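You operate a simulated robot arm through the tools that you are given. There is no shell and no other tool.

Carry out the task below with a simulated two-armed robot. There is one attempt and no reset: what you move stays moved.

JOB
Take the HOLD label off, shake the bag till it is mixed, crate it and label it SEED.
Fine: shake it by hand; lay the old label on the steel table; use the black crate. Set down upright: yellow label, clear bag.
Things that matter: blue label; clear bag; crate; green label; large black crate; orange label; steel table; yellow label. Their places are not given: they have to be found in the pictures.

It is judged by the outcome, as a careful person would: the job done as asked, and still so three seconds after it is handed in. It fails if anything else is knocked over, pushed out of place, dropped, spilled or broken.

ROBOT AND FRAMES
Two 7-joint arms with fingered hands on one trunk that stands fixed in place. Base frame: the origin is at the foot of the trunk, x ahead of it, y to its left, z up; the work surface is at about z = 400. Units: mm, degrees, N and s.
The left shoulder is at [30, 136, 1355], the right one opposite. With the tool pointing down near the work surface each hand reaches from about 400 to 500 mm from the base axis, measured 20 degrees to its own side. Payload 5 kg a hand.
The TCP of each hand is the grasp point between the finger pads, 42 mm short of the fingertips. In the tool frame z runs along the fingers and y along their closing line. The gripper opens to 208 mm. The gripper's body begins 119 mm behind the TCP. The gripper is a hand of 4 fingers: y runs from the thumb to the fingers, the wrist lies at [0, 0, -332] in the tool frame, and closing takes about 1.5 s.
Orientation is that of the tool frame in the base frame, as a unit quaternion [w, x, y, z]. With the fingers straight down and closing along the base's y, the tool's x points along the base's -x, its y along +y and its z along -z.

CONTROLS
- The arms move only by the tool jog_arm. It takes "left_motion", "right_motion" or both (then of equal length, played together; a hand with none holds still); each is a list of rows, each an object (a shift or turn left out is 0, a gripper value left out holds the last) with "slide": the shift along the tool's x, y, z in units of 30 mm (1.0 is 30 mm), a list of three; "rot": the turn, a rotation vector about the tool's x, y, z in units of 8 degrees (1.0 is 8 degrees), a list of three. In form: [{"slide": [x, y, z], "rot": [ax, ay, az]}, ...]. A call has 1 to 20 rows; each row shifts and turns the commanded pose from where the row before left it, along the tool's axes as they then stand. "left_jaw" and "right_jaw" are, for a hand that has rows, the opening, from 0 (shut) to 1 (fully open), set as the call begins (left out, the last holds). A call with a number of a shift or a turn outside -1 to 1 is refused whole. Rows are played at 5 a second. More than 50 mm and 8.6 degrees between two rows, or a gripper value outside its range, and nothing of the call is played. Where a pose cannot be reached the arm comes as near as it can. A force on the tool above 40 N (or 10 N above the force at the start of the call, whichever is more), or a blocked arm, ends the call early, and 0.2 s more pass. Each finger travels about 72 mm/s and halts on what it meets, pressing with about 26 N; the grip force reading is that of the motor and also rises with nothing between the fingers. The clock runs only during rows and for 0.2 s after the last one: add rows that do not move to give the fingers time. The reply holds the time, the measured pose of the TCP, the force on the tool along the base axes, the opening and the grip force, in the units named above and with some noise, with the torque about the TCP (base axes, N m) and any sound that the robot's microphone picked up, and new pictures: "views" is both (left out), scene, wrist or none (wrist: the cameras of the hands that moved).
- Cameras (640 x 400 px; columns grow to the right, rows downward): "scene" is now at [40, -42, 2084.1]; the picture's right is [-0.51, -0.86, 0.00], its down [-0.63, 0.37, -0.68] and it looks along [0.59, -0.35, -0.73] (base axes); focal length 348 px, centre (320, 200). "left" rides on the left gripper at [-101, 1, -145] in its tool frame; the picture's right is [-0.01, -1.00, 0.00], its down [0.82, 0.00, -0.57] and it looks along [0.57, 0.00, 0.82] (tool axes); focal length 261 px, centre (320, 200). "right" rides on the right gripper at [101, 0, -145] in its tool frame; the picture's right is [0.00, 1.00, 0.00], its down [-0.82, 0.00, -0.57] and it looks along [-0.57, 0.00, 0.82] (tool axes); focal length 261 px, centre (320, 200).
- raise_lower(by): slides the trunk up (or, below 0, down) by that many mm; the arms and the scene camera ride with it, the base frame stays. It gives what a move gives, with no picture.
- curl_fingers(finger1, finger2, finger3, thumb_bend, hand): sets how far each is bent, from 0 (flat) to 1 (curled in); at 0.3 the hand is open as for a grip, at 0.7 the pads meet at the TCP. One left out holds its place. A second passes; each finger stops where it meets its share of the squeeze, and holds until it gets a number again. A gripper value or a shape takes the hand back. It gives what a move gives, with no picture; readings hold the bend of each and the force on the fingers (four entries, about 0 where the hand has none), thumb and palm.
- preshape(shape, hand): the hand has 4 fingers and takes this shape, open, in about a second: jaw (thumb against the fingers, like two jaws); tri (thumb and two fingers); tip (a fingertip pinch); poke (one finger out to press); point (the index stretched); flat (the hand flat); cup (the hand cupped); fist (a fist). The gripper value then closes the fingers along that shape, each until it touches; the sizes above hold for jaw. It gives what a move gives, with no picture.
- pan_tilt(pan, tilt): turns the head with the scene camera to pan (to the left, within 143 degrees either way) and tilt (down, from -29 to 69), counted from straight ahead of the robot. It gives what a move gives, and a new picture of the scene camera.
- probe_pixels(camera, pixels): for up to 12 pixels [column, row] of the newest picture of that camera ("zoom" is the newest enlarged one), the place [x, y, z] in the base frame of the surface seen there, good to about 3 mm. It takes no simulated time.
- inspect(camera, box): a new picture of the part [left, top, right, bottom] of that camera's present view, enlarged. It takes no simulated time.
- finish_job(): hands the job in; it is judged then, once.

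Leave the grippers open and the arms clear of the work at the hand-in unless told otherwise.

The tools are called after "Emit:" as name(argument=value, ...) on one line, values as JSON. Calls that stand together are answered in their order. jog_arm: Moves the arms, as the interface text tells. Its arguments: {"type":"object","properties":{"left_motion":{"type":"array"},"left_jaw":{"type":"number"},"right_motion":{"type":"array"},"right_jaw":{"type":"number"},"views":{"type":"string","enum":["both","scene","wrist","none"]}},"required":[]} The other tools are called the same way: raise_lower (by) slides the trunk up or down; preshape (shape, hand) gives the hand a shape; curl_fingers (finger1, finger2, finger3, thumb_bend, hand) moves the fingers one by one; pan_tilt (pan, tilt) turns the head that bears the scene camera; probe_pixels (camera, pixels) gives the place of the surface under pixels of a picture; inspect (camera, box) takes an enlarged picture of a part of a camera's view; finish_job () hands the job in.

At the start:

```text
t: 0.0
left_tool_pos: [647.4, -75.3, 1465.7]
left_orientation: [0.0, 0.001, 1.0, 0.0]
left_contact_force: [0.2, -0.1, 0.3]
left_torque: [-0.02, 0.03, -0.01]
left_width: 207.9
left_grip_force: 0.0
left_shape: jaw
left_bend: [0.3, 0.3, 0.3, 0.3]
left_finger forces: [0.0, 0.0, 0.1, 0.0, 0.0, 0.0]
right_tool_pos: [476.1, -668.7, 1518.5]
right_orientation: [0.0, 0.0, 1.0, -0.001]
right_contact_force: [-0.4, 0.1, 0.3]
right_torque: [0.0, -0.01, -0.01]
right_width: 207.7
right_grip_force: 0.2
right_shape: jaw
right_bend: [0.3, 0.3, 0.3, 0.3]
right_finger forces: [0.1, 0.0, 0.0, 0.0, 0.0, 0.0]
trunk travel left (down, up): [-375.0, 115.0]
head pan, tilt: [-30.7, 46.8]
```

scene: 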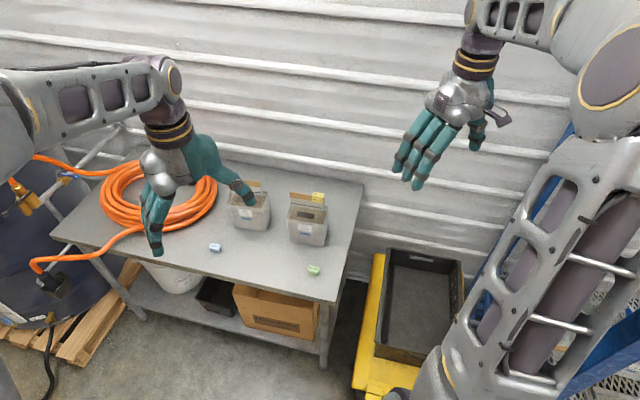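
right: 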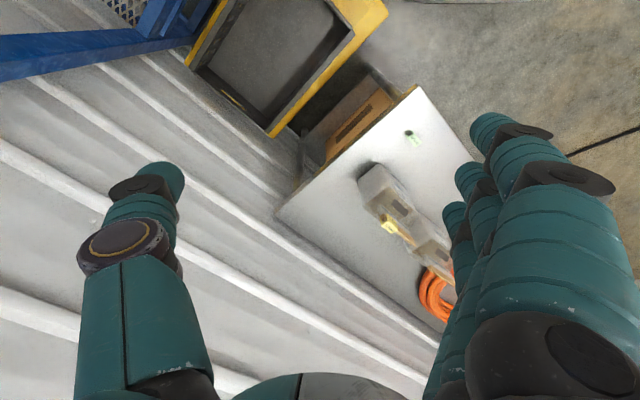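
left: 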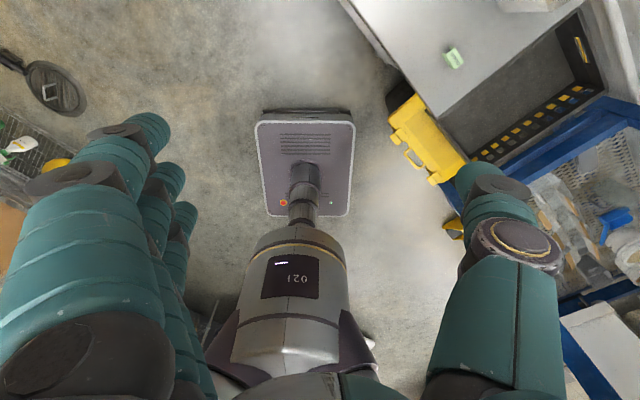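

I see a steel table with two containers near (250,210) and (308,222), small blue and green labels at (215,247) and (314,270), and a black crate at (418,305). First I take enlarged pictures to identify the labels.

Emit:
inspect(camera="scene", box=[190, 170, 350, 290])

Emit:
inspect(camera="scene", box=[340, 230, 500, 400])

Emit:
inspect(camera="right", box=[340, 100, 480, 320])

```text
3.33 times, centred on (270, 230) of scene
```

zoom: 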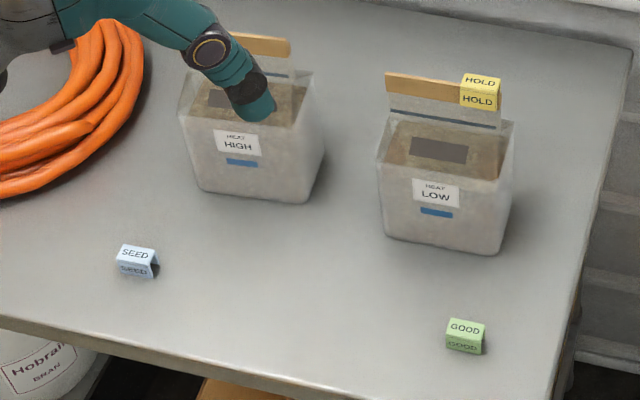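

```text
2.35 times, centred on (420, 315) of scene
```

zoom: 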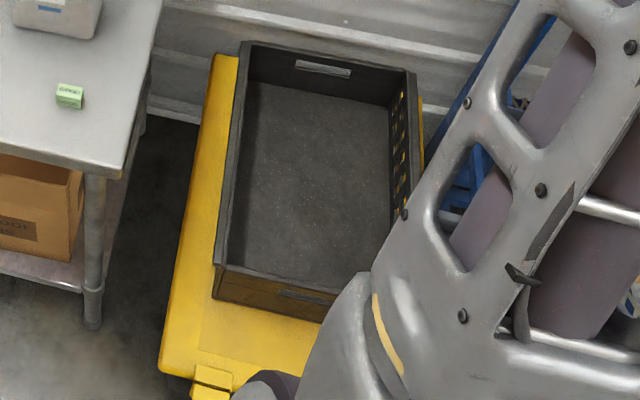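

```text
1.82 times, centred on (410, 210) of right
```

zoom: 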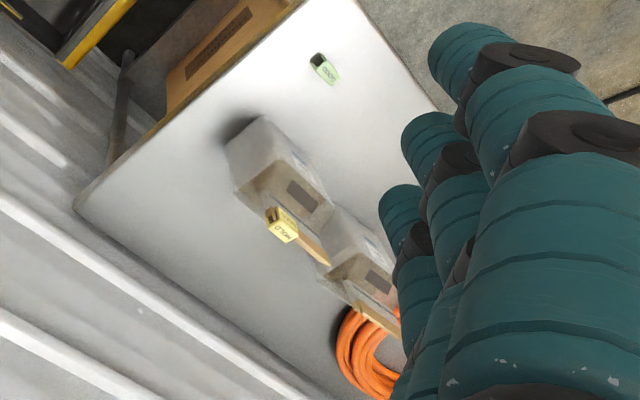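

Two bags stand on the table: the right one reads "HEAT LOW" and bears the yellow HOLD label, the left one "HEAT HIGH". The blue label reads SEED, the green GOOD. Next I measure places of these and then look around for the orange label and other crates.

Emit:
probe_pixels(camera="scene", pixels=[[215, 246], [314, 270], [317, 196], [300, 194], [308, 212], [308, 230], [250, 213], [345, 230], [418, 300], [397, 252], [376, 355], [460, 270]])

Emit:
pan_tilt(pan=0, tilt=50)

```text
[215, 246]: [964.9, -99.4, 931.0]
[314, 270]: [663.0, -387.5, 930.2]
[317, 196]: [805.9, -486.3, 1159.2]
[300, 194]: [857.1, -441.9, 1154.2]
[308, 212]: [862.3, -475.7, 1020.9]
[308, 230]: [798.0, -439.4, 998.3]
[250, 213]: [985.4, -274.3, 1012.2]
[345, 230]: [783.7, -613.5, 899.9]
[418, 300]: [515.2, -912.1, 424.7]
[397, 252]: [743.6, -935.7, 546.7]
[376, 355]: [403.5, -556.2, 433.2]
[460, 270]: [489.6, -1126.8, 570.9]
```

```text
t: 1.0
left_tool_pos: [648.1, -76.1, 1465.7]
left_orientation: [0.0, 0.0, 1.0, 0.0]
left_contact_force: [0.6, 0.1, -0.9]
left_torque: [-0.05, 0.02, 0.02]
left_width: 207.9
left_grip_force: 0.0
left_shape: jaw
left_bend: [0.3, 0.3, 0.3, 0.3]
left_finger forces: [0.0, 0.0, 0.0, 0.0, 0.0, 0.0]
right_tool_pos: [475.8, -669.2, 1518.6]
right_orientation: [-0.001, 0.0, 1.0, 0.0]
right_contact_force: [0.0, -0.6, -0.4]
right_torque: [-0.01, 0.0, -0.01]
right_width: 207.6
right_grip_force: 0.1
right_shape: jaw
right_bend: [0.3, 0.3, 0.3, 0.3]
right_finger forces: [0.0, 0.0, 0.0, 0.0, 0.0, 0.0]
trunk travel left (down, up): [-375.0, 115.0]
head pan, tilt: [0.0, 50.0]
```

scene: 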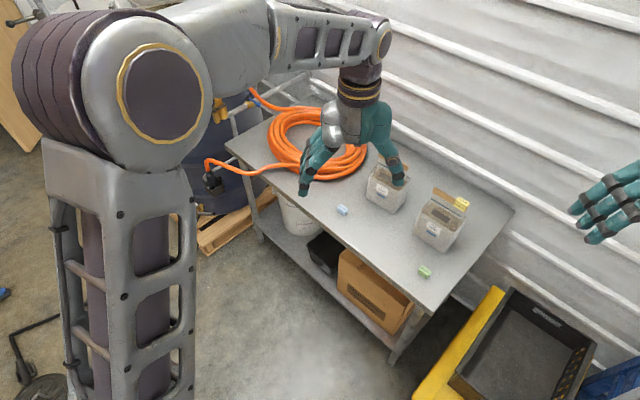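

The table top is near z≈900 and the crate floor near z≈425. I look further right and left for the orange label and any other crates.

Emit:
pan_tilt(pan=-80, tilt=50)

Emit:
pan_tilt(pan=-50, tilt=60)

Emit:
pan_tilt(pan=60, tilt=45)

```text
t: 2.5
left_tool_pos: [647.3, -75.7, 1466.3]
left_orientation: [0.0, 0.0, 1.0, -0.001]
left_contact_force: [0.2, 0.0, -0.2]
left_torque: [-0.01, 0.0, 0.0]
left_width: 207.9
left_grip_force: 0.0
left_shape: jaw
left_bend: [0.3, 0.3, 0.3, 0.3]
left_finger forces: [0.1, 0.0, 0.0, 0.1, 0.1, 0.1]
right_tool_pos: [474.9, -668.7, 1519.3]
right_orientation: [0.0, -0.001, 1.0, 0.0]
right_contact_force: [-0.3, 0.4, 1.0]
right_torque: [0.02, 0.0, 0.01]
right_width: 207.7
right_grip_force: 0.1
right_shape: jaw
right_bend: [0.3, 0.3, 0.3, 0.3]
right_finger forces: [0.0, 0.1, 0.0, 0.0, 0.0, 0.1]
trunk travel left (down, up): [-375.0, 115.0]
head pan, tilt: [-80.0, 50.0]
```

scene: 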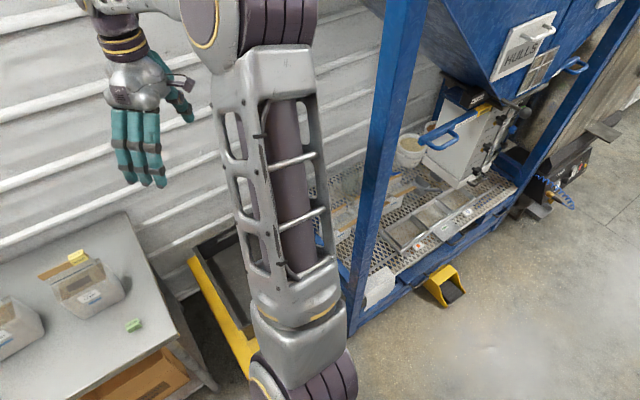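

```text
t: 3.4
left_tool_pos: [646.9, -77.0, 1465.4]
left_orientation: [0.0, 0.0, 1.0, 0.0]
left_contact_force: [-0.1, -0.1, 0.9]
left_torque: [0.02, 0.0, 0.0]
left_width: 207.5
left_grip_force: 0.1
left_shape: jaw
left_bend: [0.3, 0.3, 0.3, 0.3]
left_finger forces: [0.0, 0.1, 0.0, 0.1, 0.0, 0.0]
right_tool_pos: [476.3, -669.2, 1519.7]
right_orientation: [0.0, 0.0, 1.0, 0.001]
right_contact_force: [-0.6, 0.6, 0.6]
right_torque: [0.0, 0.0, 0.0]
right_width: 207.8
right_grip_force: 0.1
right_shape: jaw
right_bend: [0.3, 0.3, 0.3, 0.3]
right_finger forces: [0.0, 0.0, 0.0, 0.0, 0.0, 0.0]
trunk travel left (down, up): [-375.0, 115.0]
head pan, tilt: [-50.0, 60.0]
```

scene: 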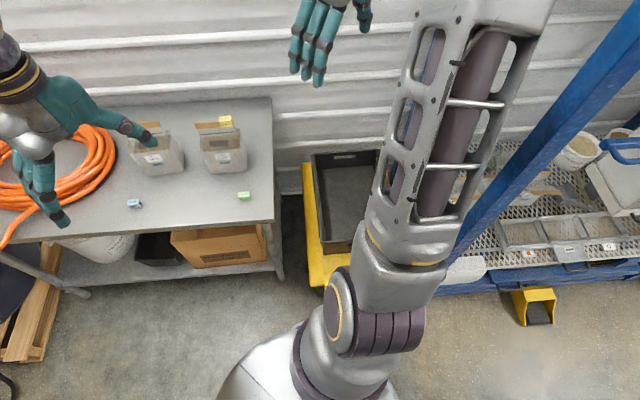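

```text
t: 5.3
left_tool_pos: [648.8, -75.8, 1465.9]
left_orientation: [-0.001, 0.0, 1.0, 0.0]
left_contact_force: [-0.3, 0.7, 0.1]
left_torque: [0.01, -0.02, 0.0]
left_width: 207.7
left_grip_force: 0.0
left_shape: jaw
left_bend: [0.3, 0.3, 0.3, 0.3]
left_finger forces: [0.1, 0.0, 0.1, 0.0, 0.1, 0.0]
right_tool_pos: [475.5, -669.1, 1519.9]
right_orientation: [0.0, -0.001, 1.0, -0.001]
right_contact_force: [-0.2, 0.8, -0.5]
right_torque: [0.01, 0.01, 0.02]
right_width: 207.9
right_grip_force: 0.1
right_shape: jaw
right_bend: [0.3, 0.3, 0.3, 0.3]
right_finger forces: [0.0, 0.1, 0.0, 0.1, 0.1, 0.0]
trunk travel left (down, up): [-375.0, 115.0]
head pan, tilt: [60.0, 45.0]
```

scene: 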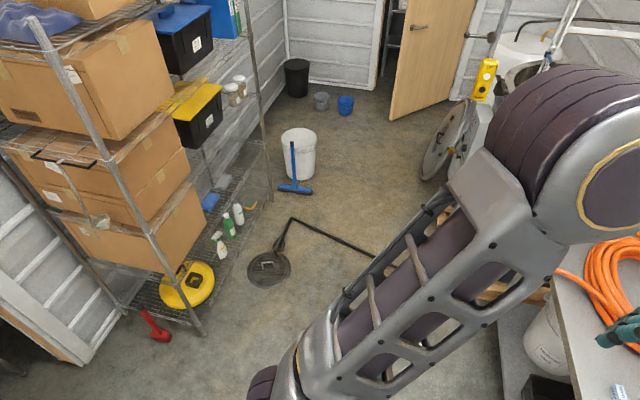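

Trays with small coloured marks are on the blue stand to the right. I turn back to the table and look closely at the bags and at those trays.

Emit:
pan_tilt(pan=-80, tilt=50)

Emit:
inspect(camera="scene", box=[320, 120, 520, 320])

Emit:
inspect(camera="scene", box=[0, 230, 160, 350])

Emit:
inspect(camera="left", box=[400, 0, 640, 150])

```text
t: 7.5
left_tool_pos: [647.5, -75.9, 1467.2]
left_orientation: [0.0, 0.0, 1.0, 0.0]
left_contact_force: [-0.5, 0.2, 0.3]
left_torque: [0.03, -0.02, 0.04]
left_width: 207.9
left_grip_force: 0.1
left_shape: jaw
left_bend: [0.3, 0.3, 0.3, 0.3]
left_finger forces: [0.0, 0.1, 0.1, 0.1, 0.1, 0.0]
right_tool_pos: [476.7, -667.7, 1518.9]
right_orientation: [0.0, 0.0, 1.0, 0.0]
right_contact_force: [-1.0, 0.4, 0.1]
right_torque: [-0.01, -0.01, 0.01]
right_width: 207.9
right_grip_force: 0.1
right_shape: jaw
right_bend: [0.3, 0.3, 0.3, 0.3]
right_finger forces: [0.0, 0.1, 0.1, 0.0, 0.0, 0.0]
trunk travel left (down, up): [-375.0, 115.0]
head pan, tilt: [-80.0, 50.0]
```

scene: 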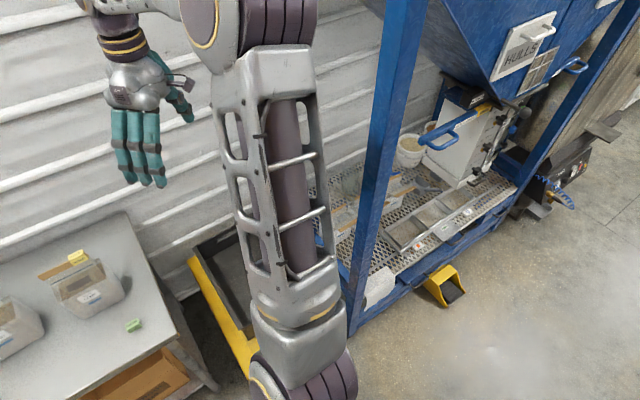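

```text
2.00 times, centred on (420, 220) of scene
```

zoom: 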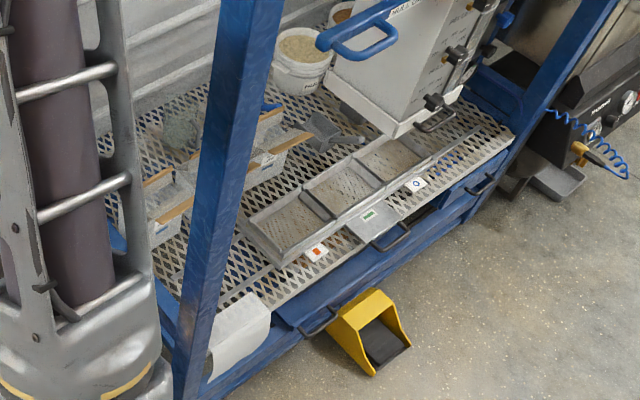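

```text
3.33 times, centred on (80, 290) of scene
```

zoom: 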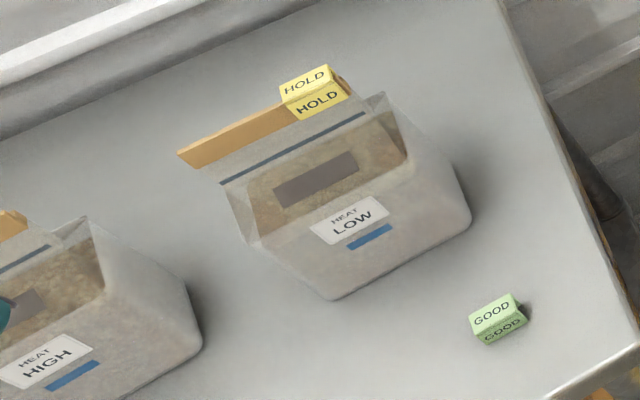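

```text
2.67 times, centred on (520, 75) of left
```

zoom: 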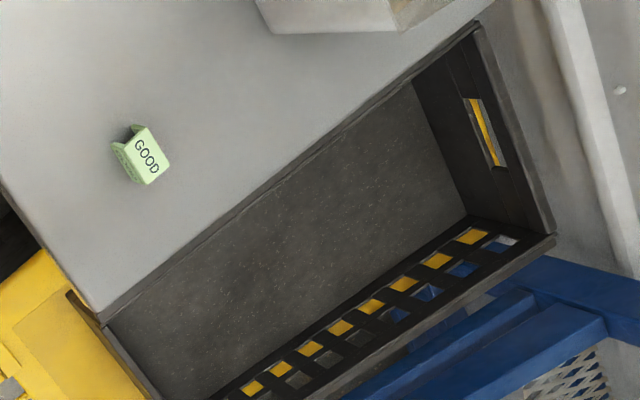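

The labels are inverted-U clips over the bag's wooden bar. I turn the head back to the bags and measure the bar, label and bag in detail.

Emit:
pan_tilt(pan=-35, tilt=55)

Emit:
inspect(camera="scene", box=[260, 120, 400, 220])

```text
t: 8.7
left_tool_pos: [646.9, -76.0, 1466.5]
left_orientation: [0.0, 0.0, 1.0, 0.0]
left_contact_force: [-0.2, 0.1, 0.1]
left_torque: [-0.03, 0.03, 0.01]
left_width: 208.0
left_grip_force: 0.1
left_shape: jaw
left_bend: [0.3, 0.3, 0.3, 0.3]
left_finger forces: [0.0, 0.1, 0.1, 0.0, 0.0, 0.0]
right_tool_pos: [476.0, -668.5, 1518.6]
right_orientation: [0.0, 0.001, 1.0, 0.0]
right_contact_force: [0.0, 0.8, -0.7]
right_torque: [0.07, 0.01, 0.03]
right_width: 208.1
right_grip_force: 0.2
right_shape: jaw
right_bend: [0.3, 0.3, 0.3, 0.3]
right_finger forces: [0.0, 0.0, 0.0, 0.1, 0.0, 0.1]
trunk travel left (down, up): [-375.0, 115.0]
head pan, tilt: [-35.0, 55.0]
```

scene: 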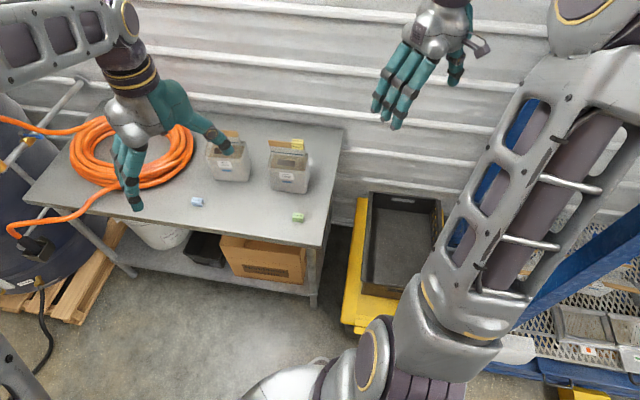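

```text
4.00 times, centred on (330, 170) of scene
```

zoom: 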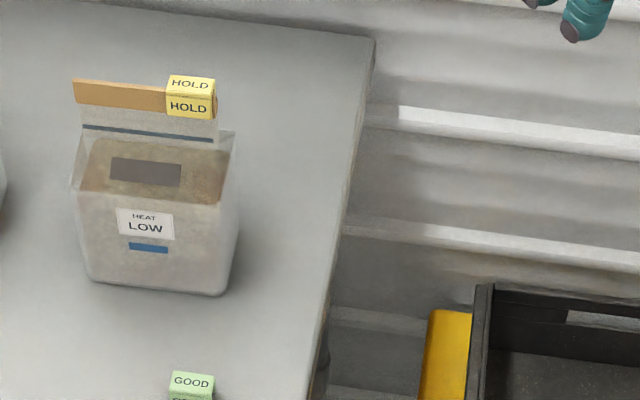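

Emit:
probe_pixels(camera="zoom", pixels=[[80, 90], [155, 95], [75, 82], [170, 78], [212, 81], [190, 98], [210, 112], [168, 110], [215, 103], [120, 115], [190, 380], [195, 392]])

Emit:
probe_pixels(camera="zoom", pixels=[[85, 135], [150, 145], [205, 160], [80, 185], [230, 140], [150, 172], [145, 205], [85, 205], [215, 205], [92, 275], [210, 285], [260, 250]])

```text
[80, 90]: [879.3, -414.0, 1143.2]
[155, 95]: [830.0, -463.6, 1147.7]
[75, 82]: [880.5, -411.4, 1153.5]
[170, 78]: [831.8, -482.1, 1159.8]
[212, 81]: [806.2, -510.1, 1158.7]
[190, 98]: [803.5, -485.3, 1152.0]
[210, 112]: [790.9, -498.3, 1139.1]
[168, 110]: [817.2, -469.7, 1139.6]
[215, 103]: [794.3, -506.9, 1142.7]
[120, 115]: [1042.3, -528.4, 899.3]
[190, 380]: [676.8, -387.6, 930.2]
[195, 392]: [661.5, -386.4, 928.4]
```

```text
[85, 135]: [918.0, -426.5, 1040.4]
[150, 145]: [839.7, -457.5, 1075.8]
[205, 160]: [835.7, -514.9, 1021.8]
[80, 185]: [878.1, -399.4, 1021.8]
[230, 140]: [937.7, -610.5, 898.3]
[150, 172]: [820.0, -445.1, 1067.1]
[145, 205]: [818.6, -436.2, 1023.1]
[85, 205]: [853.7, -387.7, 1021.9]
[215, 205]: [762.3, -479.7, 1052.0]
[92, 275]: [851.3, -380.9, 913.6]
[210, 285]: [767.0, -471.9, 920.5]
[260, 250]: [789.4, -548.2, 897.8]
```

The label centre is near (811,-491,~1148), the bar runs from about (880,-412) to (795,-507) at z≈1150, the table top is at z≈899. I now turn the right hand so its closing line crosses the bar (48° yaw, 32° tilt along the bar), and pull the left hand back out of the way.

Emit:
jog_arm(left_motion=[{"slide": [0.8, 0.8, 0]}, {"slide": [0.8, 0.8, 0]}, {"slide": [0.8, 0.8, 0]}, {"slide": [0.8, 0.8, 0]}, {"slide": [0.8, 0.8, 0]}, {"slide": [0.8, 0.8, 0]}, {"slide": [0.8, 0.8, 0]}, {"slide": [0.8, 0.8, 0]}, {"slide": [0, 0.8, 0]}, {"slide": [0, 0.8, 0]}], right_motion=[{"rot": [0, 0, -1]}, {"rot": [0, 0, -1]}, {"rot": [0, 0, -1]}, {"rot": [0, 0, -1]}, {"rot": [0, 0, -1]}, {"rot": [0, 0, -1]}, {"rot": [0, -1, 0]}, {"rot": [0, -1, 0]}, {"rot": [0, -1, 0]}, {"rot": [0, -1, 0]}], views="both")

```text
t: 11.1
left_tool_pos: [453.1, 159.3, 1469.4]
left_orientation: [0.002, 0.0, 1.0, 0.001]
left_contact_force: [-0.6, -1.7, 1.1]
left_torque: [0.18, -0.14, 0.0]
left_width: 207.7
left_grip_force: 0.1
left_shape: jaw
left_bend: [0.3, 0.3, 0.3, 0.3]
left_finger forces: [0.0, 0.0, 0.0, 0.0, 0.0, 0.1]
right_tool_pos: [582.0, -533.6, 1571.6]
right_orientation: [0.279, -0.513, 0.802, 0.125]
right_contact_force: [-1.6, -2.2, 0.3]
right_torque: [0.22, -0.21, -0.06]
right_width: 207.9
right_grip_force: 0.1
right_shape: jaw
right_bend: [0.3, 0.3, 0.3, 0.3]
right_finger forces: [0.0, 0.1, 0.1, 0.0, 0.1, 0.0]
trunk travel left (down, up): [-375.0, 115.0]
head pan, tilt: [-35.0, 55.0]
stopped in row 10 (right hand): the arm was blocked; the commanded pose is now the measured one
```

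scene: 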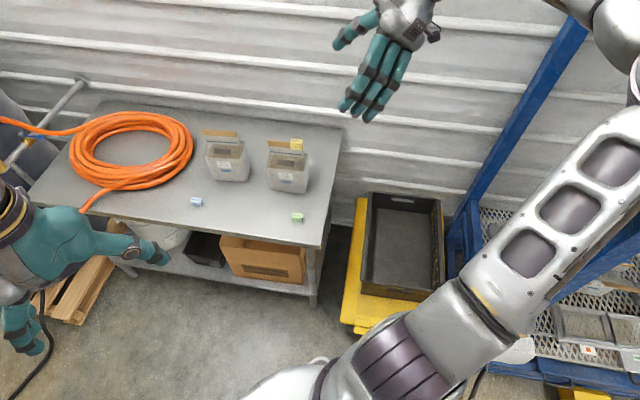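
right: 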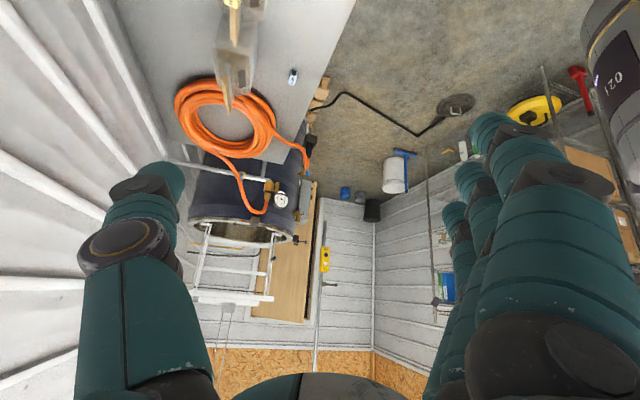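
left: 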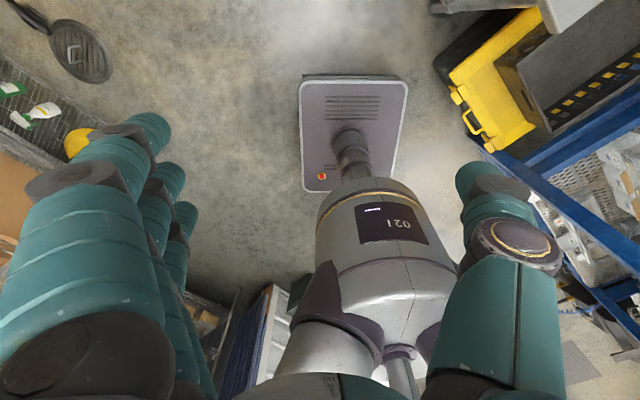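

The right arm hit its reach limit up high (wrist about 865 mm from the shoulder). I raise the trunk 100 mm, then correct the orientation and come down to above the HOLD label.

Emit:
raise_lower(by=100)

```text
t: 12.4
left_tool_pos: [457.1, 162.6, 1567.7]
left_orientation: [0.0, -0.001, 1.0, 0.0]
left_contact_force: [0.5, 0.7, -0.6]
left_torque: [-0.01, 0.03, 0.03]
left_width: 208.1
left_grip_force: 0.1
left_shape: jaw
left_bend: [0.3, 0.3, 0.3, 0.3]
left_finger forces: [0.0, 0.0, 0.1, 0.0, 0.1, 0.0]
right_tool_pos: [585.6, -530.9, 1670.3]
right_orientation: [0.277, -0.513, 0.802, 0.126]
right_contact_force: [1.0, 0.5, -1.4]
right_torque: [0.03, 0.02, 0.02]
right_width: 207.7
right_grip_force: 0.1
right_shape: jaw
right_bend: [0.3, 0.3, 0.3, 0.3]
right_finger forces: [0.0, 0.1, 0.1, 0.1, 0.1, 0.0]
trunk travel left (down, up): [-475.0, 15.0]
head pan, tilt: [-35.0, 55.0]
```

Now 3 rows along the tool, 3 rows to correct orientation, 13 rows to the pre-grasp above the label at about (811,-491,1250).

Emit:
jog_arm(right_motion=[{"slide": [0, 0, 0.9]}, {"slide": [0, 0, 0.9]}, {"slide": [0, 0, 0.9]}, {"rot": [0.18, 0.25, 0.66]}, {"rot": [0.18, 0.25, 0.66]}, {"rot": [0.18, 0.25, 0.66]}, {"slide": [0.157, -0.381, 0.958]}, {"slide": [0.157, -0.381, 0.958]}, {"slide": [0.157, -0.381, 0.958]}, {"slide": [0.157, -0.381, 0.958]}, {"slide": [0.157, -0.381, 0.958]}, {"slide": [0.157, -0.381, 0.958]}, {"slide": [0.157, -0.381, 0.958]}, {"slide": [0.157, -0.381, 0.958]}, {"slide": [0.157, -0.381, 0.958]}, {"slide": [0.157, -0.381, 0.958]}, {"slide": [0.157, -0.381, 0.958]}, {"slide": [0.157, -0.381, 0.958]}, {"slide": [0.157, -0.381, 0.958]}])

```text
t: 16.4
left_tool_pos: [457.2, 162.7, 1566.6]
left_orientation: [0.001, 0.001, 1.0, 0.0]
left_contact_force: [0.7, 0.6, -0.8]
left_torque: [0.08, 0.08, 0.01]
left_width: 208.0
left_grip_force: 0.0
left_shape: jaw
left_bend: [0.3, 0.3, 0.3, 0.3]
left_finger forces: [0.0, 0.0, 0.0, 0.1, 0.0, 0.0]
right_tool_pos: [813.4, -496.4, 1249.8]
right_orientation: [0.234, -0.392, 0.884, 0.105]
right_contact_force: [0.4, -0.7, 0.6]
right_torque: [0.09, 0.09, 0.08]
right_width: 208.1
right_grip_force: 0.0
right_shape: jaw
right_bend: [0.3, 0.3, 0.3, 0.3]
right_finger forces: [0.0, 0.0, 0.0, 0.0, 0.0, 0.0]
trunk travel left (down, up): [-475.0, 15.0]
head pan, tilt: [-35.0, 55.0]
```

scene: 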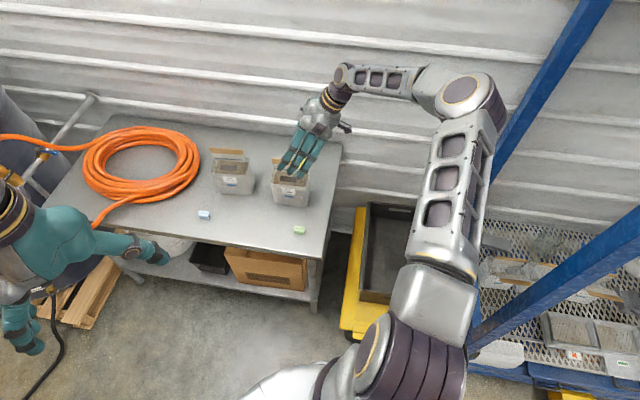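
right: 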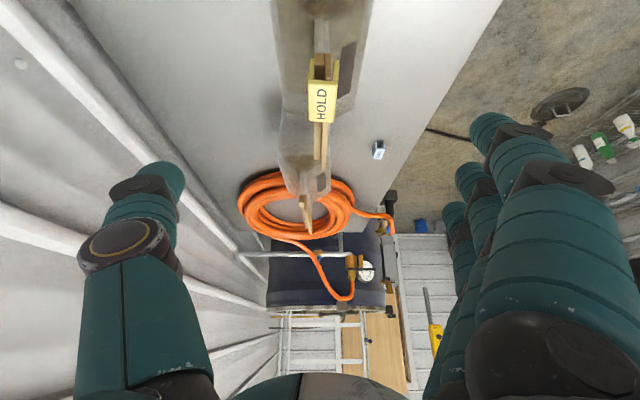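

The hand is where I wanted it. I enlarge the wrist view around the label (322,95) and the scene view to measure its shape.

Emit:
inspect(camera="right", box=[250, 0, 410, 160])

Emit:
probe_pixels(camera="right", pixels=[[313, 85], [334, 85], [311, 120], [334, 120], [323, 100], [316, 125], [329, 125], [318, 155], [326, 155], [322, 140], [313, 70], [332, 70]])

Emit:
inspect(camera="scene", box=[180, 130, 340, 250])

```text
2.50 times, centred on (330, 80) of right
```

zoom: 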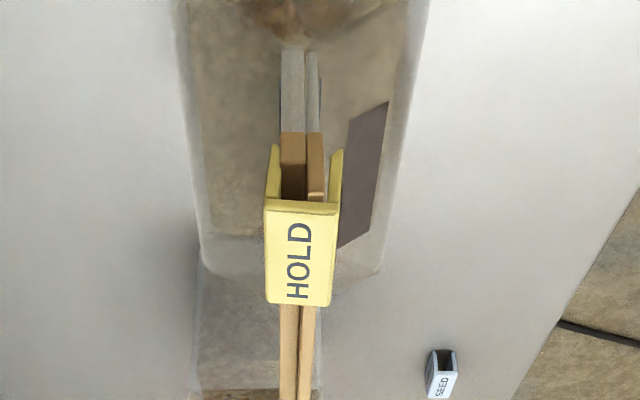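

```text
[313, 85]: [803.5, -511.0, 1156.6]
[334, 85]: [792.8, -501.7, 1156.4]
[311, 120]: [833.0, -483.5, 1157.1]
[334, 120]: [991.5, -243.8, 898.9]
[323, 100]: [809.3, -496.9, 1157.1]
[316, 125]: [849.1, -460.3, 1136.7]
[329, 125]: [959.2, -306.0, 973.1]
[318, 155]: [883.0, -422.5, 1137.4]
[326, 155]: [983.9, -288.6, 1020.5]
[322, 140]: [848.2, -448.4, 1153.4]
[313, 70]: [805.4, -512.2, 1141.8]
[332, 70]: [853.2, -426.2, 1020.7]
```

```text
3.33 times, centred on (260, 190) of scene
```

zoom: 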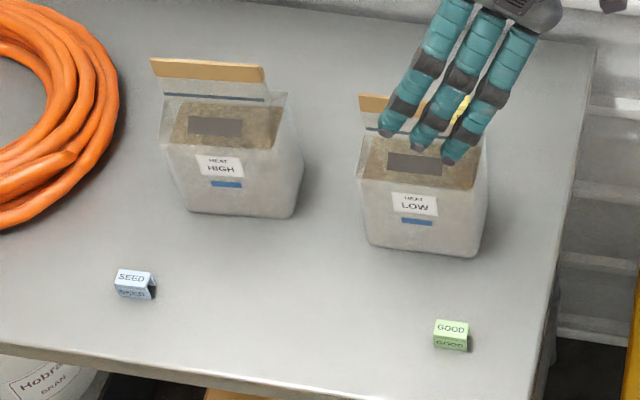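

The bar is a pair of strips about 12 mm thick; the label is about 19 mm wide and 40 mm long, centred near (812,-492). I set the right hand to the fingertip pinch so only one finger and the thumb will touch the label, and then view it.

Emit:
preshape(hand="right", shape="tip")

Emit:
jog_arm(right_motion=[{"slide": [0, 0.09, 0]}])

```text
t: 17.3
left_tool_pos: [455.3, 163.2, 1567.8]
left_orientation: [0.0, 0.0, 1.0, 0.0]
left_contact_force: [0.0, 0.3, 0.1]
left_torque: [-0.01, -0.03, 0.0]
left_width: 208.2
left_grip_force: 0.1
left_shape: jaw
left_bend: [0.3, 0.3, 0.3, 0.3]
left_finger forces: [0.1, 0.0, 0.0, 0.1, 0.0, 0.1]
right_tool_pos: [810.5, -494.9, 1250.6]
right_orientation: [0.234, -0.392, 0.883, 0.105]
right_contact_force: [0.4, -0.7, -0.4]
right_torque: [-0.01, 0.0, 0.02]
right_width: 207.9
right_grip_force: 0.1
right_shape: tip
right_bend: [0.06, 0.3, 0.06, 0.3]
right_finger forces: [0.0, 0.0, 0.0, 0.0, 0.0, 0.1]
trunk travel left (down, up): [-475.0, 15.0]
head pan, tilt: [-35.0, 55.0]
```

```text
t: 17.7
left_tool_pos: [455.4, 163.0, 1568.8]
left_orientation: [0.001, 0.0, 1.0, 0.001]
left_contact_force: [0.7, -0.2, -1.1]
left_torque: [-0.01, -0.04, 0.01]
left_width: 207.9
left_grip_force: 0.1
left_shape: jaw
left_bend: [0.3, 0.3, 0.3, 0.3]
left_finger forces: [0.0, 0.0, 0.0, 0.0, 0.0, 0.0]
right_tool_pos: [807.0, -492.6, 1251.2]
right_orientation: [0.235, -0.392, 0.883, 0.106]
right_contact_force: [0.2, -0.3, -0.5]
right_torque: [0.0, -0.01, 0.0]
right_width: 207.7
right_grip_force: 0.1
right_shape: tip
right_bend: [0.06, 0.3, 0.06, 0.3]
right_finger forces: [0.1, 0.1, 0.0, 0.1, 0.0, 0.1]
trunk travel left (down, up): [-475.0, 15.0]
head pan, tilt: [-35.0, 55.0]
```

scene: 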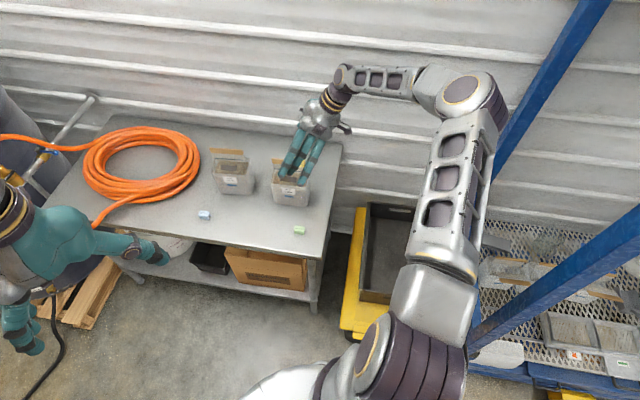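
right: 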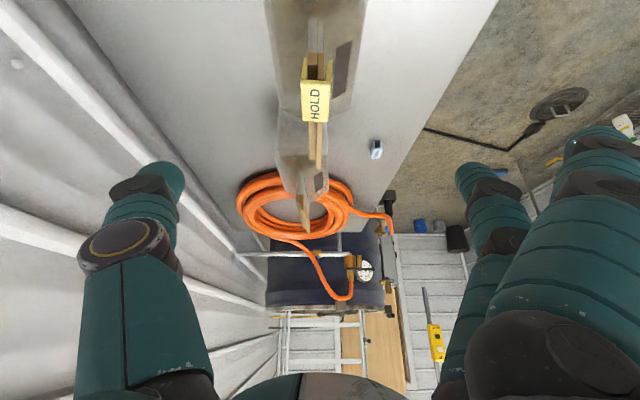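

In this pinch the middle finger opposes the thumb and the other two stay back. I now lower the pinch straight down 96 mm around the label, centring it, and look before closing.

Emit:
jog_arm(right_motion=[{"slide": [0.42, -0.02, 0.68]}, {"slide": [0.42, -0.02, 0.68]}, {"slide": [0.42, -0.02, 0.68]}, {"slide": [0.42, -0.02, 0.68]}, {}])

Emit:
inspect(camera="right", box=[200, 0, 440, 150])

Emit:
inspect(camera="scene", box=[230, 110, 370, 220])

```text
t: 18.9
left_tool_pos: [455.8, 162.8, 1568.2]
left_orientation: [-0.001, 0.0, 1.0, -0.001]
left_contact_force: [-0.7, -0.6, 0.0]
left_torque: [-0.04, -0.04, -0.04]
left_width: 207.8
left_grip_force: 0.2
left_shape: jaw
left_bend: [0.3, 0.3, 0.3, 0.3]
left_finger forces: [0.1, 0.0, 0.1, 0.0, 0.0, 0.0]
right_tool_pos: [806.3, -494.6, 1152.8]
right_orientation: [0.234, -0.393, 0.883, 0.105]
right_contact_force: [-0.1, 0.2, 0.3]
right_torque: [-0.03, 0.0, -0.03]
right_width: 207.7
right_grip_force: 0.0
right_shape: tip
right_bend: [0.05, 0.3, 0.05, 0.3]
right_finger forces: [0.0, 0.1, 0.0, 0.1, 0.0, 0.0]
trunk travel left (down, up): [-475.0, 15.0]
head pan, tilt: [-35.0, 55.0]
```

scene: 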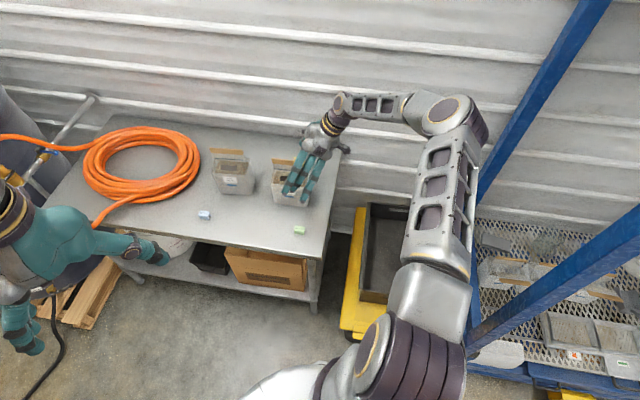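
right: 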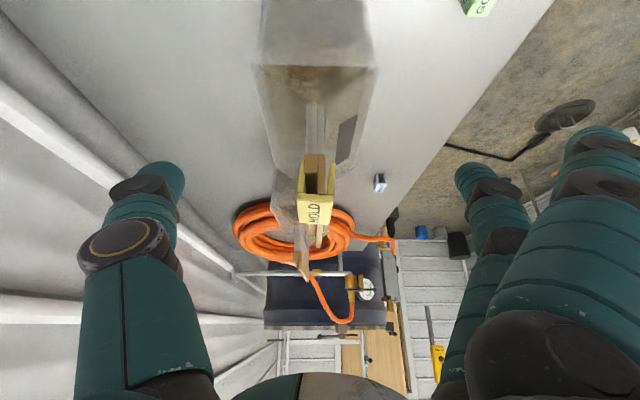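

```text
2.67 times, centred on (320, 75) of right
```

zoom: 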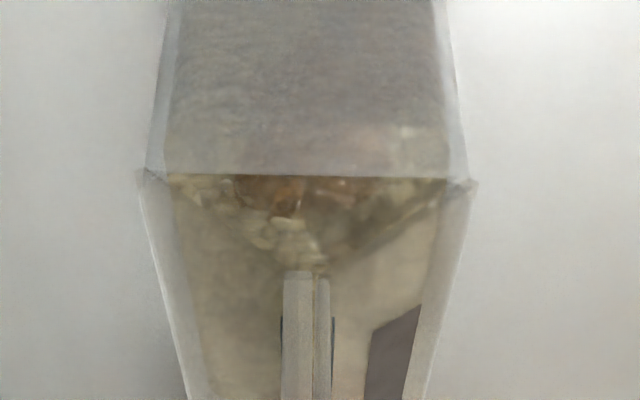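

```text
3.64 times, centred on (300, 165) of scene
```

zoom: 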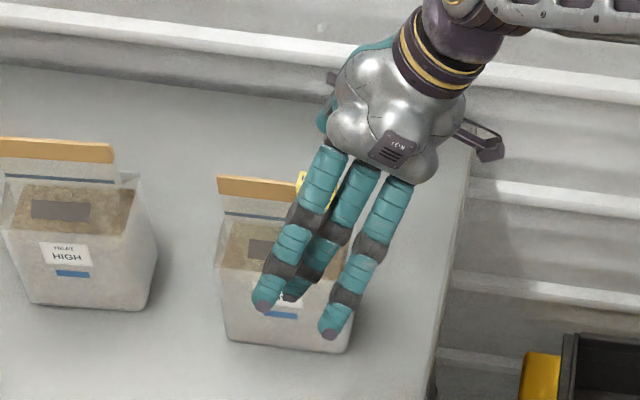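

The label sits at the TCP point (317,208) between the thumb and middle finger. I close the pinch and wait.

Emit:
jog_arm(right_motion=[{}, {}, {}, {}, {}, {}, {}, {}, {}, {}], right_jaw=0)

Emit:
inspect(camera="right", box=[200, 100, 440, 250])

```text
t: 21.1
left_tool_pos: [457.3, 162.1, 1567.8]
left_orientation: [0.001, 0.0, 1.0, 0.0]
left_contact_force: [-0.3, 0.0, 0.1]
left_torque: [-0.01, -0.01, 0.01]
left_width: 207.7
left_grip_force: 0.0
left_shape: jaw
left_bend: [0.3, 0.3, 0.3, 0.3]
left_finger forces: [0.0, 0.0, 0.0, 0.0, 0.0, 0.0]
right_tool_pos: [805.8, -495.2, 1151.6]
right_orientation: [0.235, -0.392, 0.883, 0.105]
right_contact_force: [2.6, -2.1, -3.6]
right_torque: [-0.04, 0.01, -0.01]
right_width: 11.3
right_grip_force: 26.2
right_shape: tip
right_bend: [0.27, 0.71, 0.27, 0.71]
right_finger forces: [0.0, 20.5, 0.0, 0.0, 22.2, 0.1]
trunk travel left (down, up): [-475.0, 15.0]
head pan, tilt: [-35.0, 55.0]
```

scene: 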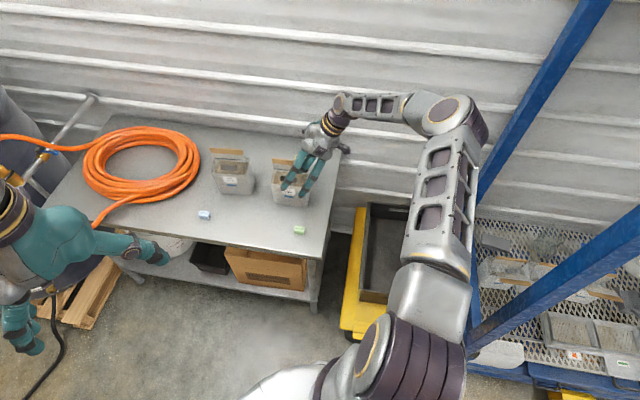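
right: 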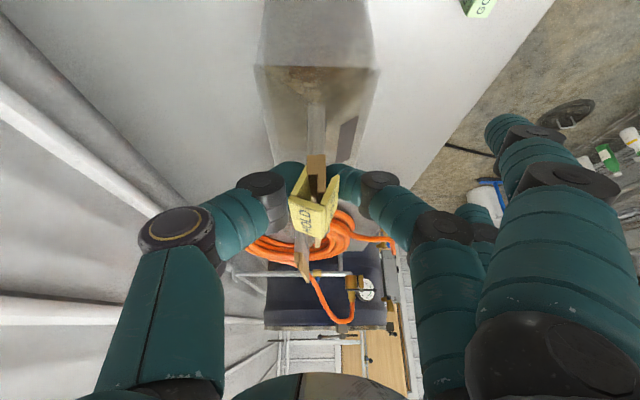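

```text
2.67 times, centred on (320, 175) of right
```

zoom: 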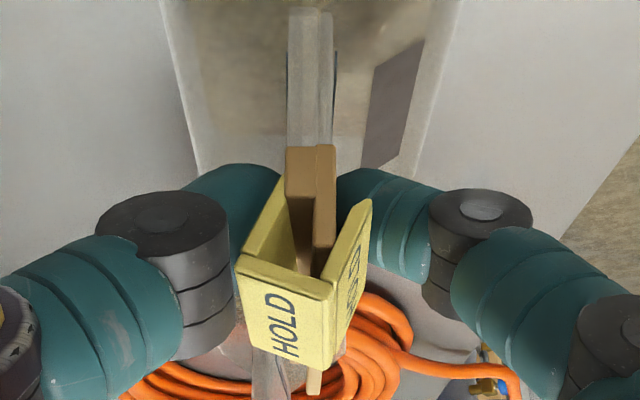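

The label has turned a little on the bar and the reading of 11 mm suggests the tips may be past it. I look closer before lifting.

Emit:
inspect(camera="right", box=[265, 140, 375, 250])

Emit:
inspect(camera="scene", box=[260, 130, 350, 210])

Emit:
probe_pixels(camera="right", pixels=[[292, 200], [322, 206], [292, 225], [320, 235], [310, 215], [335, 180], [330, 205], [298, 175], [316, 160], [340, 190], [285, 175], [352, 178]])

```text
3.64 times, centred on (320, 195) of right
```

zoom: 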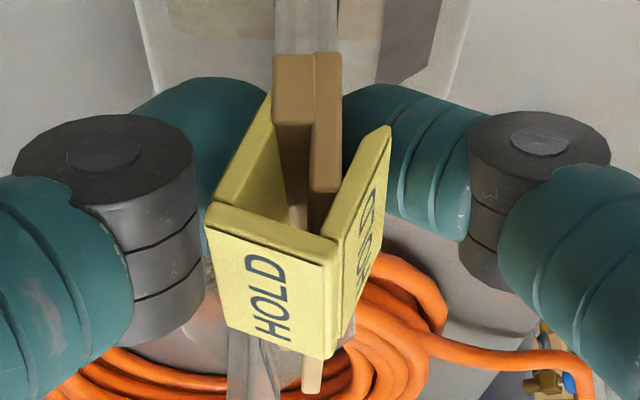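

```text
5.00 times, centred on (305, 170) of scene
```

zoom: 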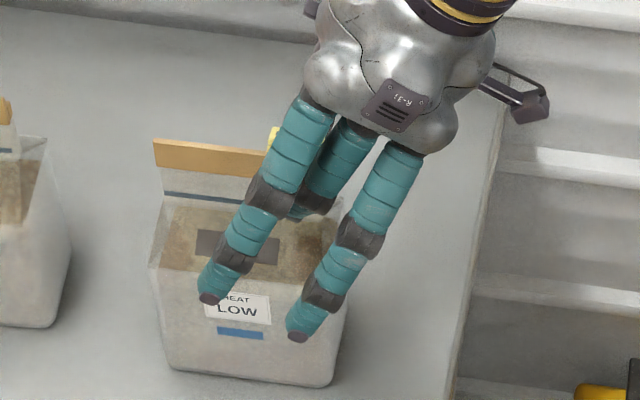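

```text
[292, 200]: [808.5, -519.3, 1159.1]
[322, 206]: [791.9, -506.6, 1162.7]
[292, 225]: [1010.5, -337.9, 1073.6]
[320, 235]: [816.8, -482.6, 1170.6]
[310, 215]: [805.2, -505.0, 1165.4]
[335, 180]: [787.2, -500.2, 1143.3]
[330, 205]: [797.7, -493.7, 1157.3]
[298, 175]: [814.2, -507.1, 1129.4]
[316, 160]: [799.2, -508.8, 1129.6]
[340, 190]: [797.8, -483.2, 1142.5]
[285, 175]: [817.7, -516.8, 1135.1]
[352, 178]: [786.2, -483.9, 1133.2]
```

The tips seem to have gone under the label's legs and onto the bar, tipping the label up at its far end. I open the pinch gently and look again.

Emit:
jog_arm(right_motion=[{}, {}, {}, {}, {}], right_jaw=0.4)

Emit:
inspect(camera="right", box=[265, 140, 375, 250])

```text
t: 22.3
left_tool_pos: [457.1, 162.6, 1567.7]
left_orientation: [0.0, 0.0, 1.0, 0.0]
left_contact_force: [0.4, -0.4, 0.7]
left_torque: [0.04, -0.02, 0.01]
left_width: 207.8
left_grip_force: 0.0
left_shape: jaw
left_bend: [0.3, 0.3, 0.3, 0.3]
left_finger forces: [0.0, 0.0, 0.0, 0.0, 0.0, 0.1]
right_tool_pos: [806.3, -494.3, 1150.7]
right_orientation: [0.234, -0.392, 0.884, 0.105]
right_contact_force: [-0.4, -0.1, -0.3]
right_torque: [0.0, 0.02, -0.02]
right_width: 82.5
right_grip_force: 0.0
right_shape: tip
right_bend: [0.06, 0.73, 0.06, 0.7]
right_finger forces: [0.1, 0.0, 0.0, 0.1, 0.1, 0.0]
trunk travel left (down, up): [-475.0, 15.0]
head pan, tilt: [-35.0, 55.0]
```

scene: 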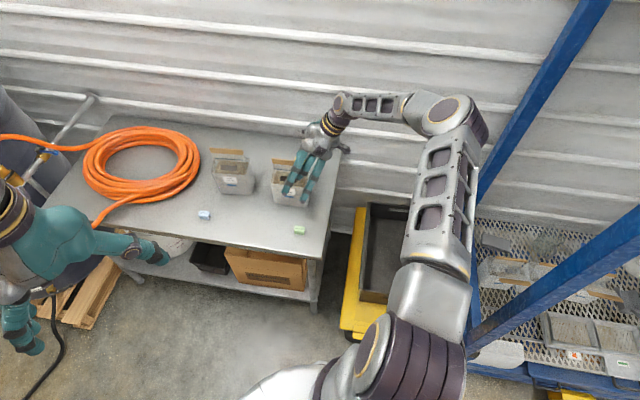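
right: 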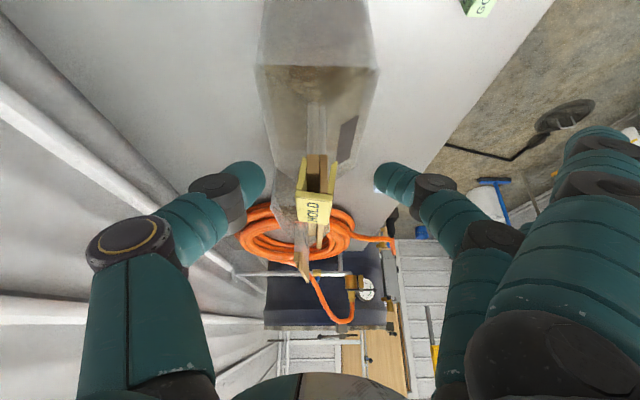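

```text
3.64 times, centred on (320, 195) of right
```

zoom: 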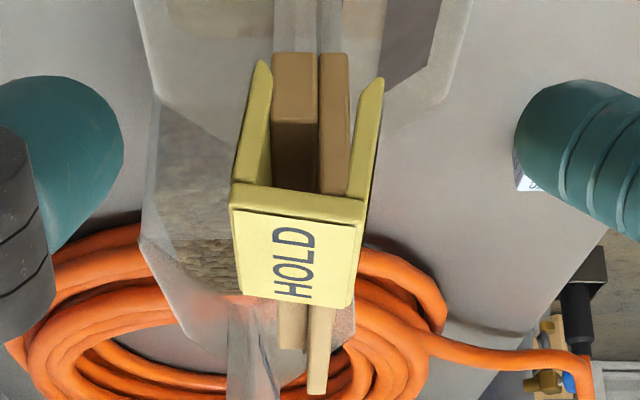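

The label settled back on the bar. I measure its corners and the bar's end.

Emit:
probe_pixels(camera="zoom", pixels=[[240, 200], [355, 210], [245, 285], [345, 295], [290, 245], [255, 80], [375, 95], [290, 60], [335, 60], [285, 320], [318, 380], [295, 120]])

```text
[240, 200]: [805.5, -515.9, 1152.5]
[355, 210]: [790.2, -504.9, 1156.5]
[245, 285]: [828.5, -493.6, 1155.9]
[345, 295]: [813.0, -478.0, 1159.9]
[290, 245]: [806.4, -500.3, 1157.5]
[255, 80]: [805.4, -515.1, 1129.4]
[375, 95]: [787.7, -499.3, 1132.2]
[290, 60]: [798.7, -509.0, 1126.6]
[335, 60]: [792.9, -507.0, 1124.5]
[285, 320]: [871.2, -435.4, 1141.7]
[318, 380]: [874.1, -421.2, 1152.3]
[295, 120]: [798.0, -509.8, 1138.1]
```

The label's centre is at about (809,-498), legs from z≈1129 to 1157. The fingertips act about 27 mm beyond the TCP, so I move the hand up 17 mm, back 14 mm along the bar and 4 mm toward the wall, then look.

Emit:
jog_arm(right_motion=[{"slide": [0.064, -0.072, -0.374]}, {"slide": [0.064, -0.072, -0.374]}, {}], views="wrist")

Emit:
inspect(camera="right", box=[232, 140, 408, 250])

```text
t: 23.1
left_tool_pos: [457.0, 162.9, 1567.4]
left_orientation: [0.0, 0.001, 1.0, 0.0]
left_contact_force: [0.0, 0.1, 0.1]
left_torque: [-0.03, 0.01, 0.03]
left_width: 207.6
left_grip_force: 0.0
left_shape: jaw
left_bend: [0.3, 0.3, 0.3, 0.3]
left_finger forces: [0.0, 0.0, 0.0, 0.1, 0.1, 0.0]
right_tool_pos: [797.6, -508.9, 1168.2]
right_orientation: [0.234, -0.391, 0.884, 0.105]
right_contact_force: [-0.7, 0.3, -0.6]
right_torque: [-0.02, 0.0, 0.01]
right_width: 82.9
right_grip_force: 0.0
right_shape: tip
right_bend: [0.06, 0.73, 0.06, 0.7]
right_finger forces: [0.1, 0.0, 0.0, 0.1, 0.0, 0.0]
trunk travel left (down, up): [-475.0, 15.0]
head pan, tilt: [-35.0, 55.0]
```

right: 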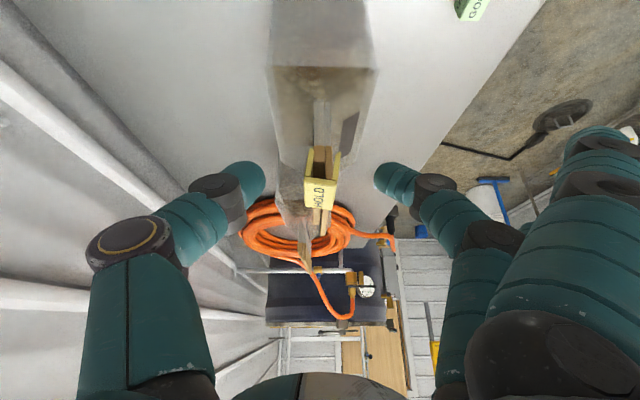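

```text
3.64 times, centred on (320, 195) of right
```

zoom: 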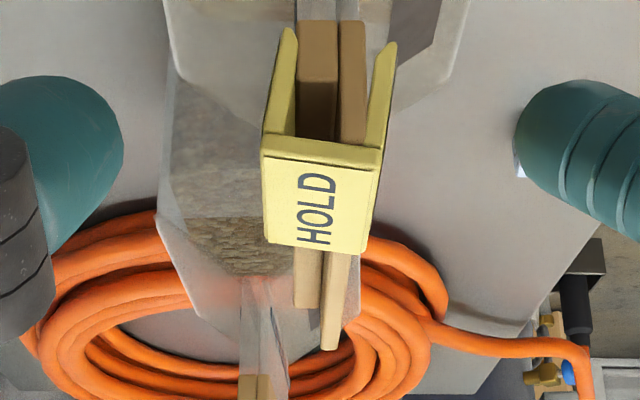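

The label is centred between thumb tip and fingertip at the same level (row ≈178). I close the pinch again.

Emit:
jog_arm(right_motion=[{}, {}, {}, {}, {}, {}, {}], right_jaw=0, views="wrist")

Emit:
inspect(camera="right", box=[232, 140, 408, 250])

```text
t: 24.7
left_tool_pos: [456.5, 163.3, 1568.1]
left_orientation: [0.001, 0.0, 1.0, 0.0]
left_contact_force: [0.2, 0.1, -1.3]
left_torque: [0.02, 0.0, 0.02]
left_width: 207.8
left_grip_force: 0.0
left_shape: jaw
left_bend: [0.3, 0.3, 0.3, 0.3]
left_finger forces: [0.0, 0.0, 0.0, 0.0, 0.0, 0.0]
right_tool_pos: [798.2, -508.6, 1170.3]
right_orientation: [0.234, -0.392, 0.883, 0.106]
right_contact_force: [0.2, 0.7, 0.6]
right_torque: [0.01, 0.04, 0.05]
right_width: 18.0
right_grip_force: 26.3
right_shape: tip
right_bend: [0.28, 0.72, 0.28, 0.7]
right_finger forces: [0.1, 23.5, 0.0, 0.0, 22.9, 0.1]
trunk travel left (down, up): [-475.0, 15.0]
head pan, tilt: [-35.0, 55.0]
```

right: 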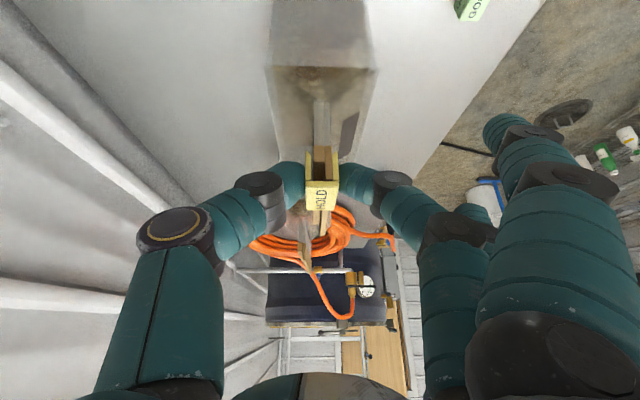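

```text
3.64 times, centred on (320, 195) of right
```

zoom: 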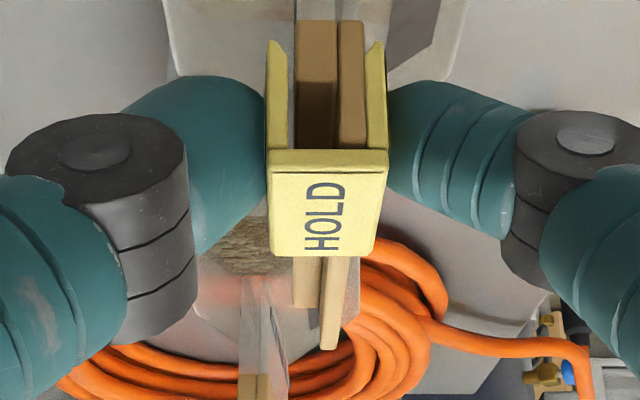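

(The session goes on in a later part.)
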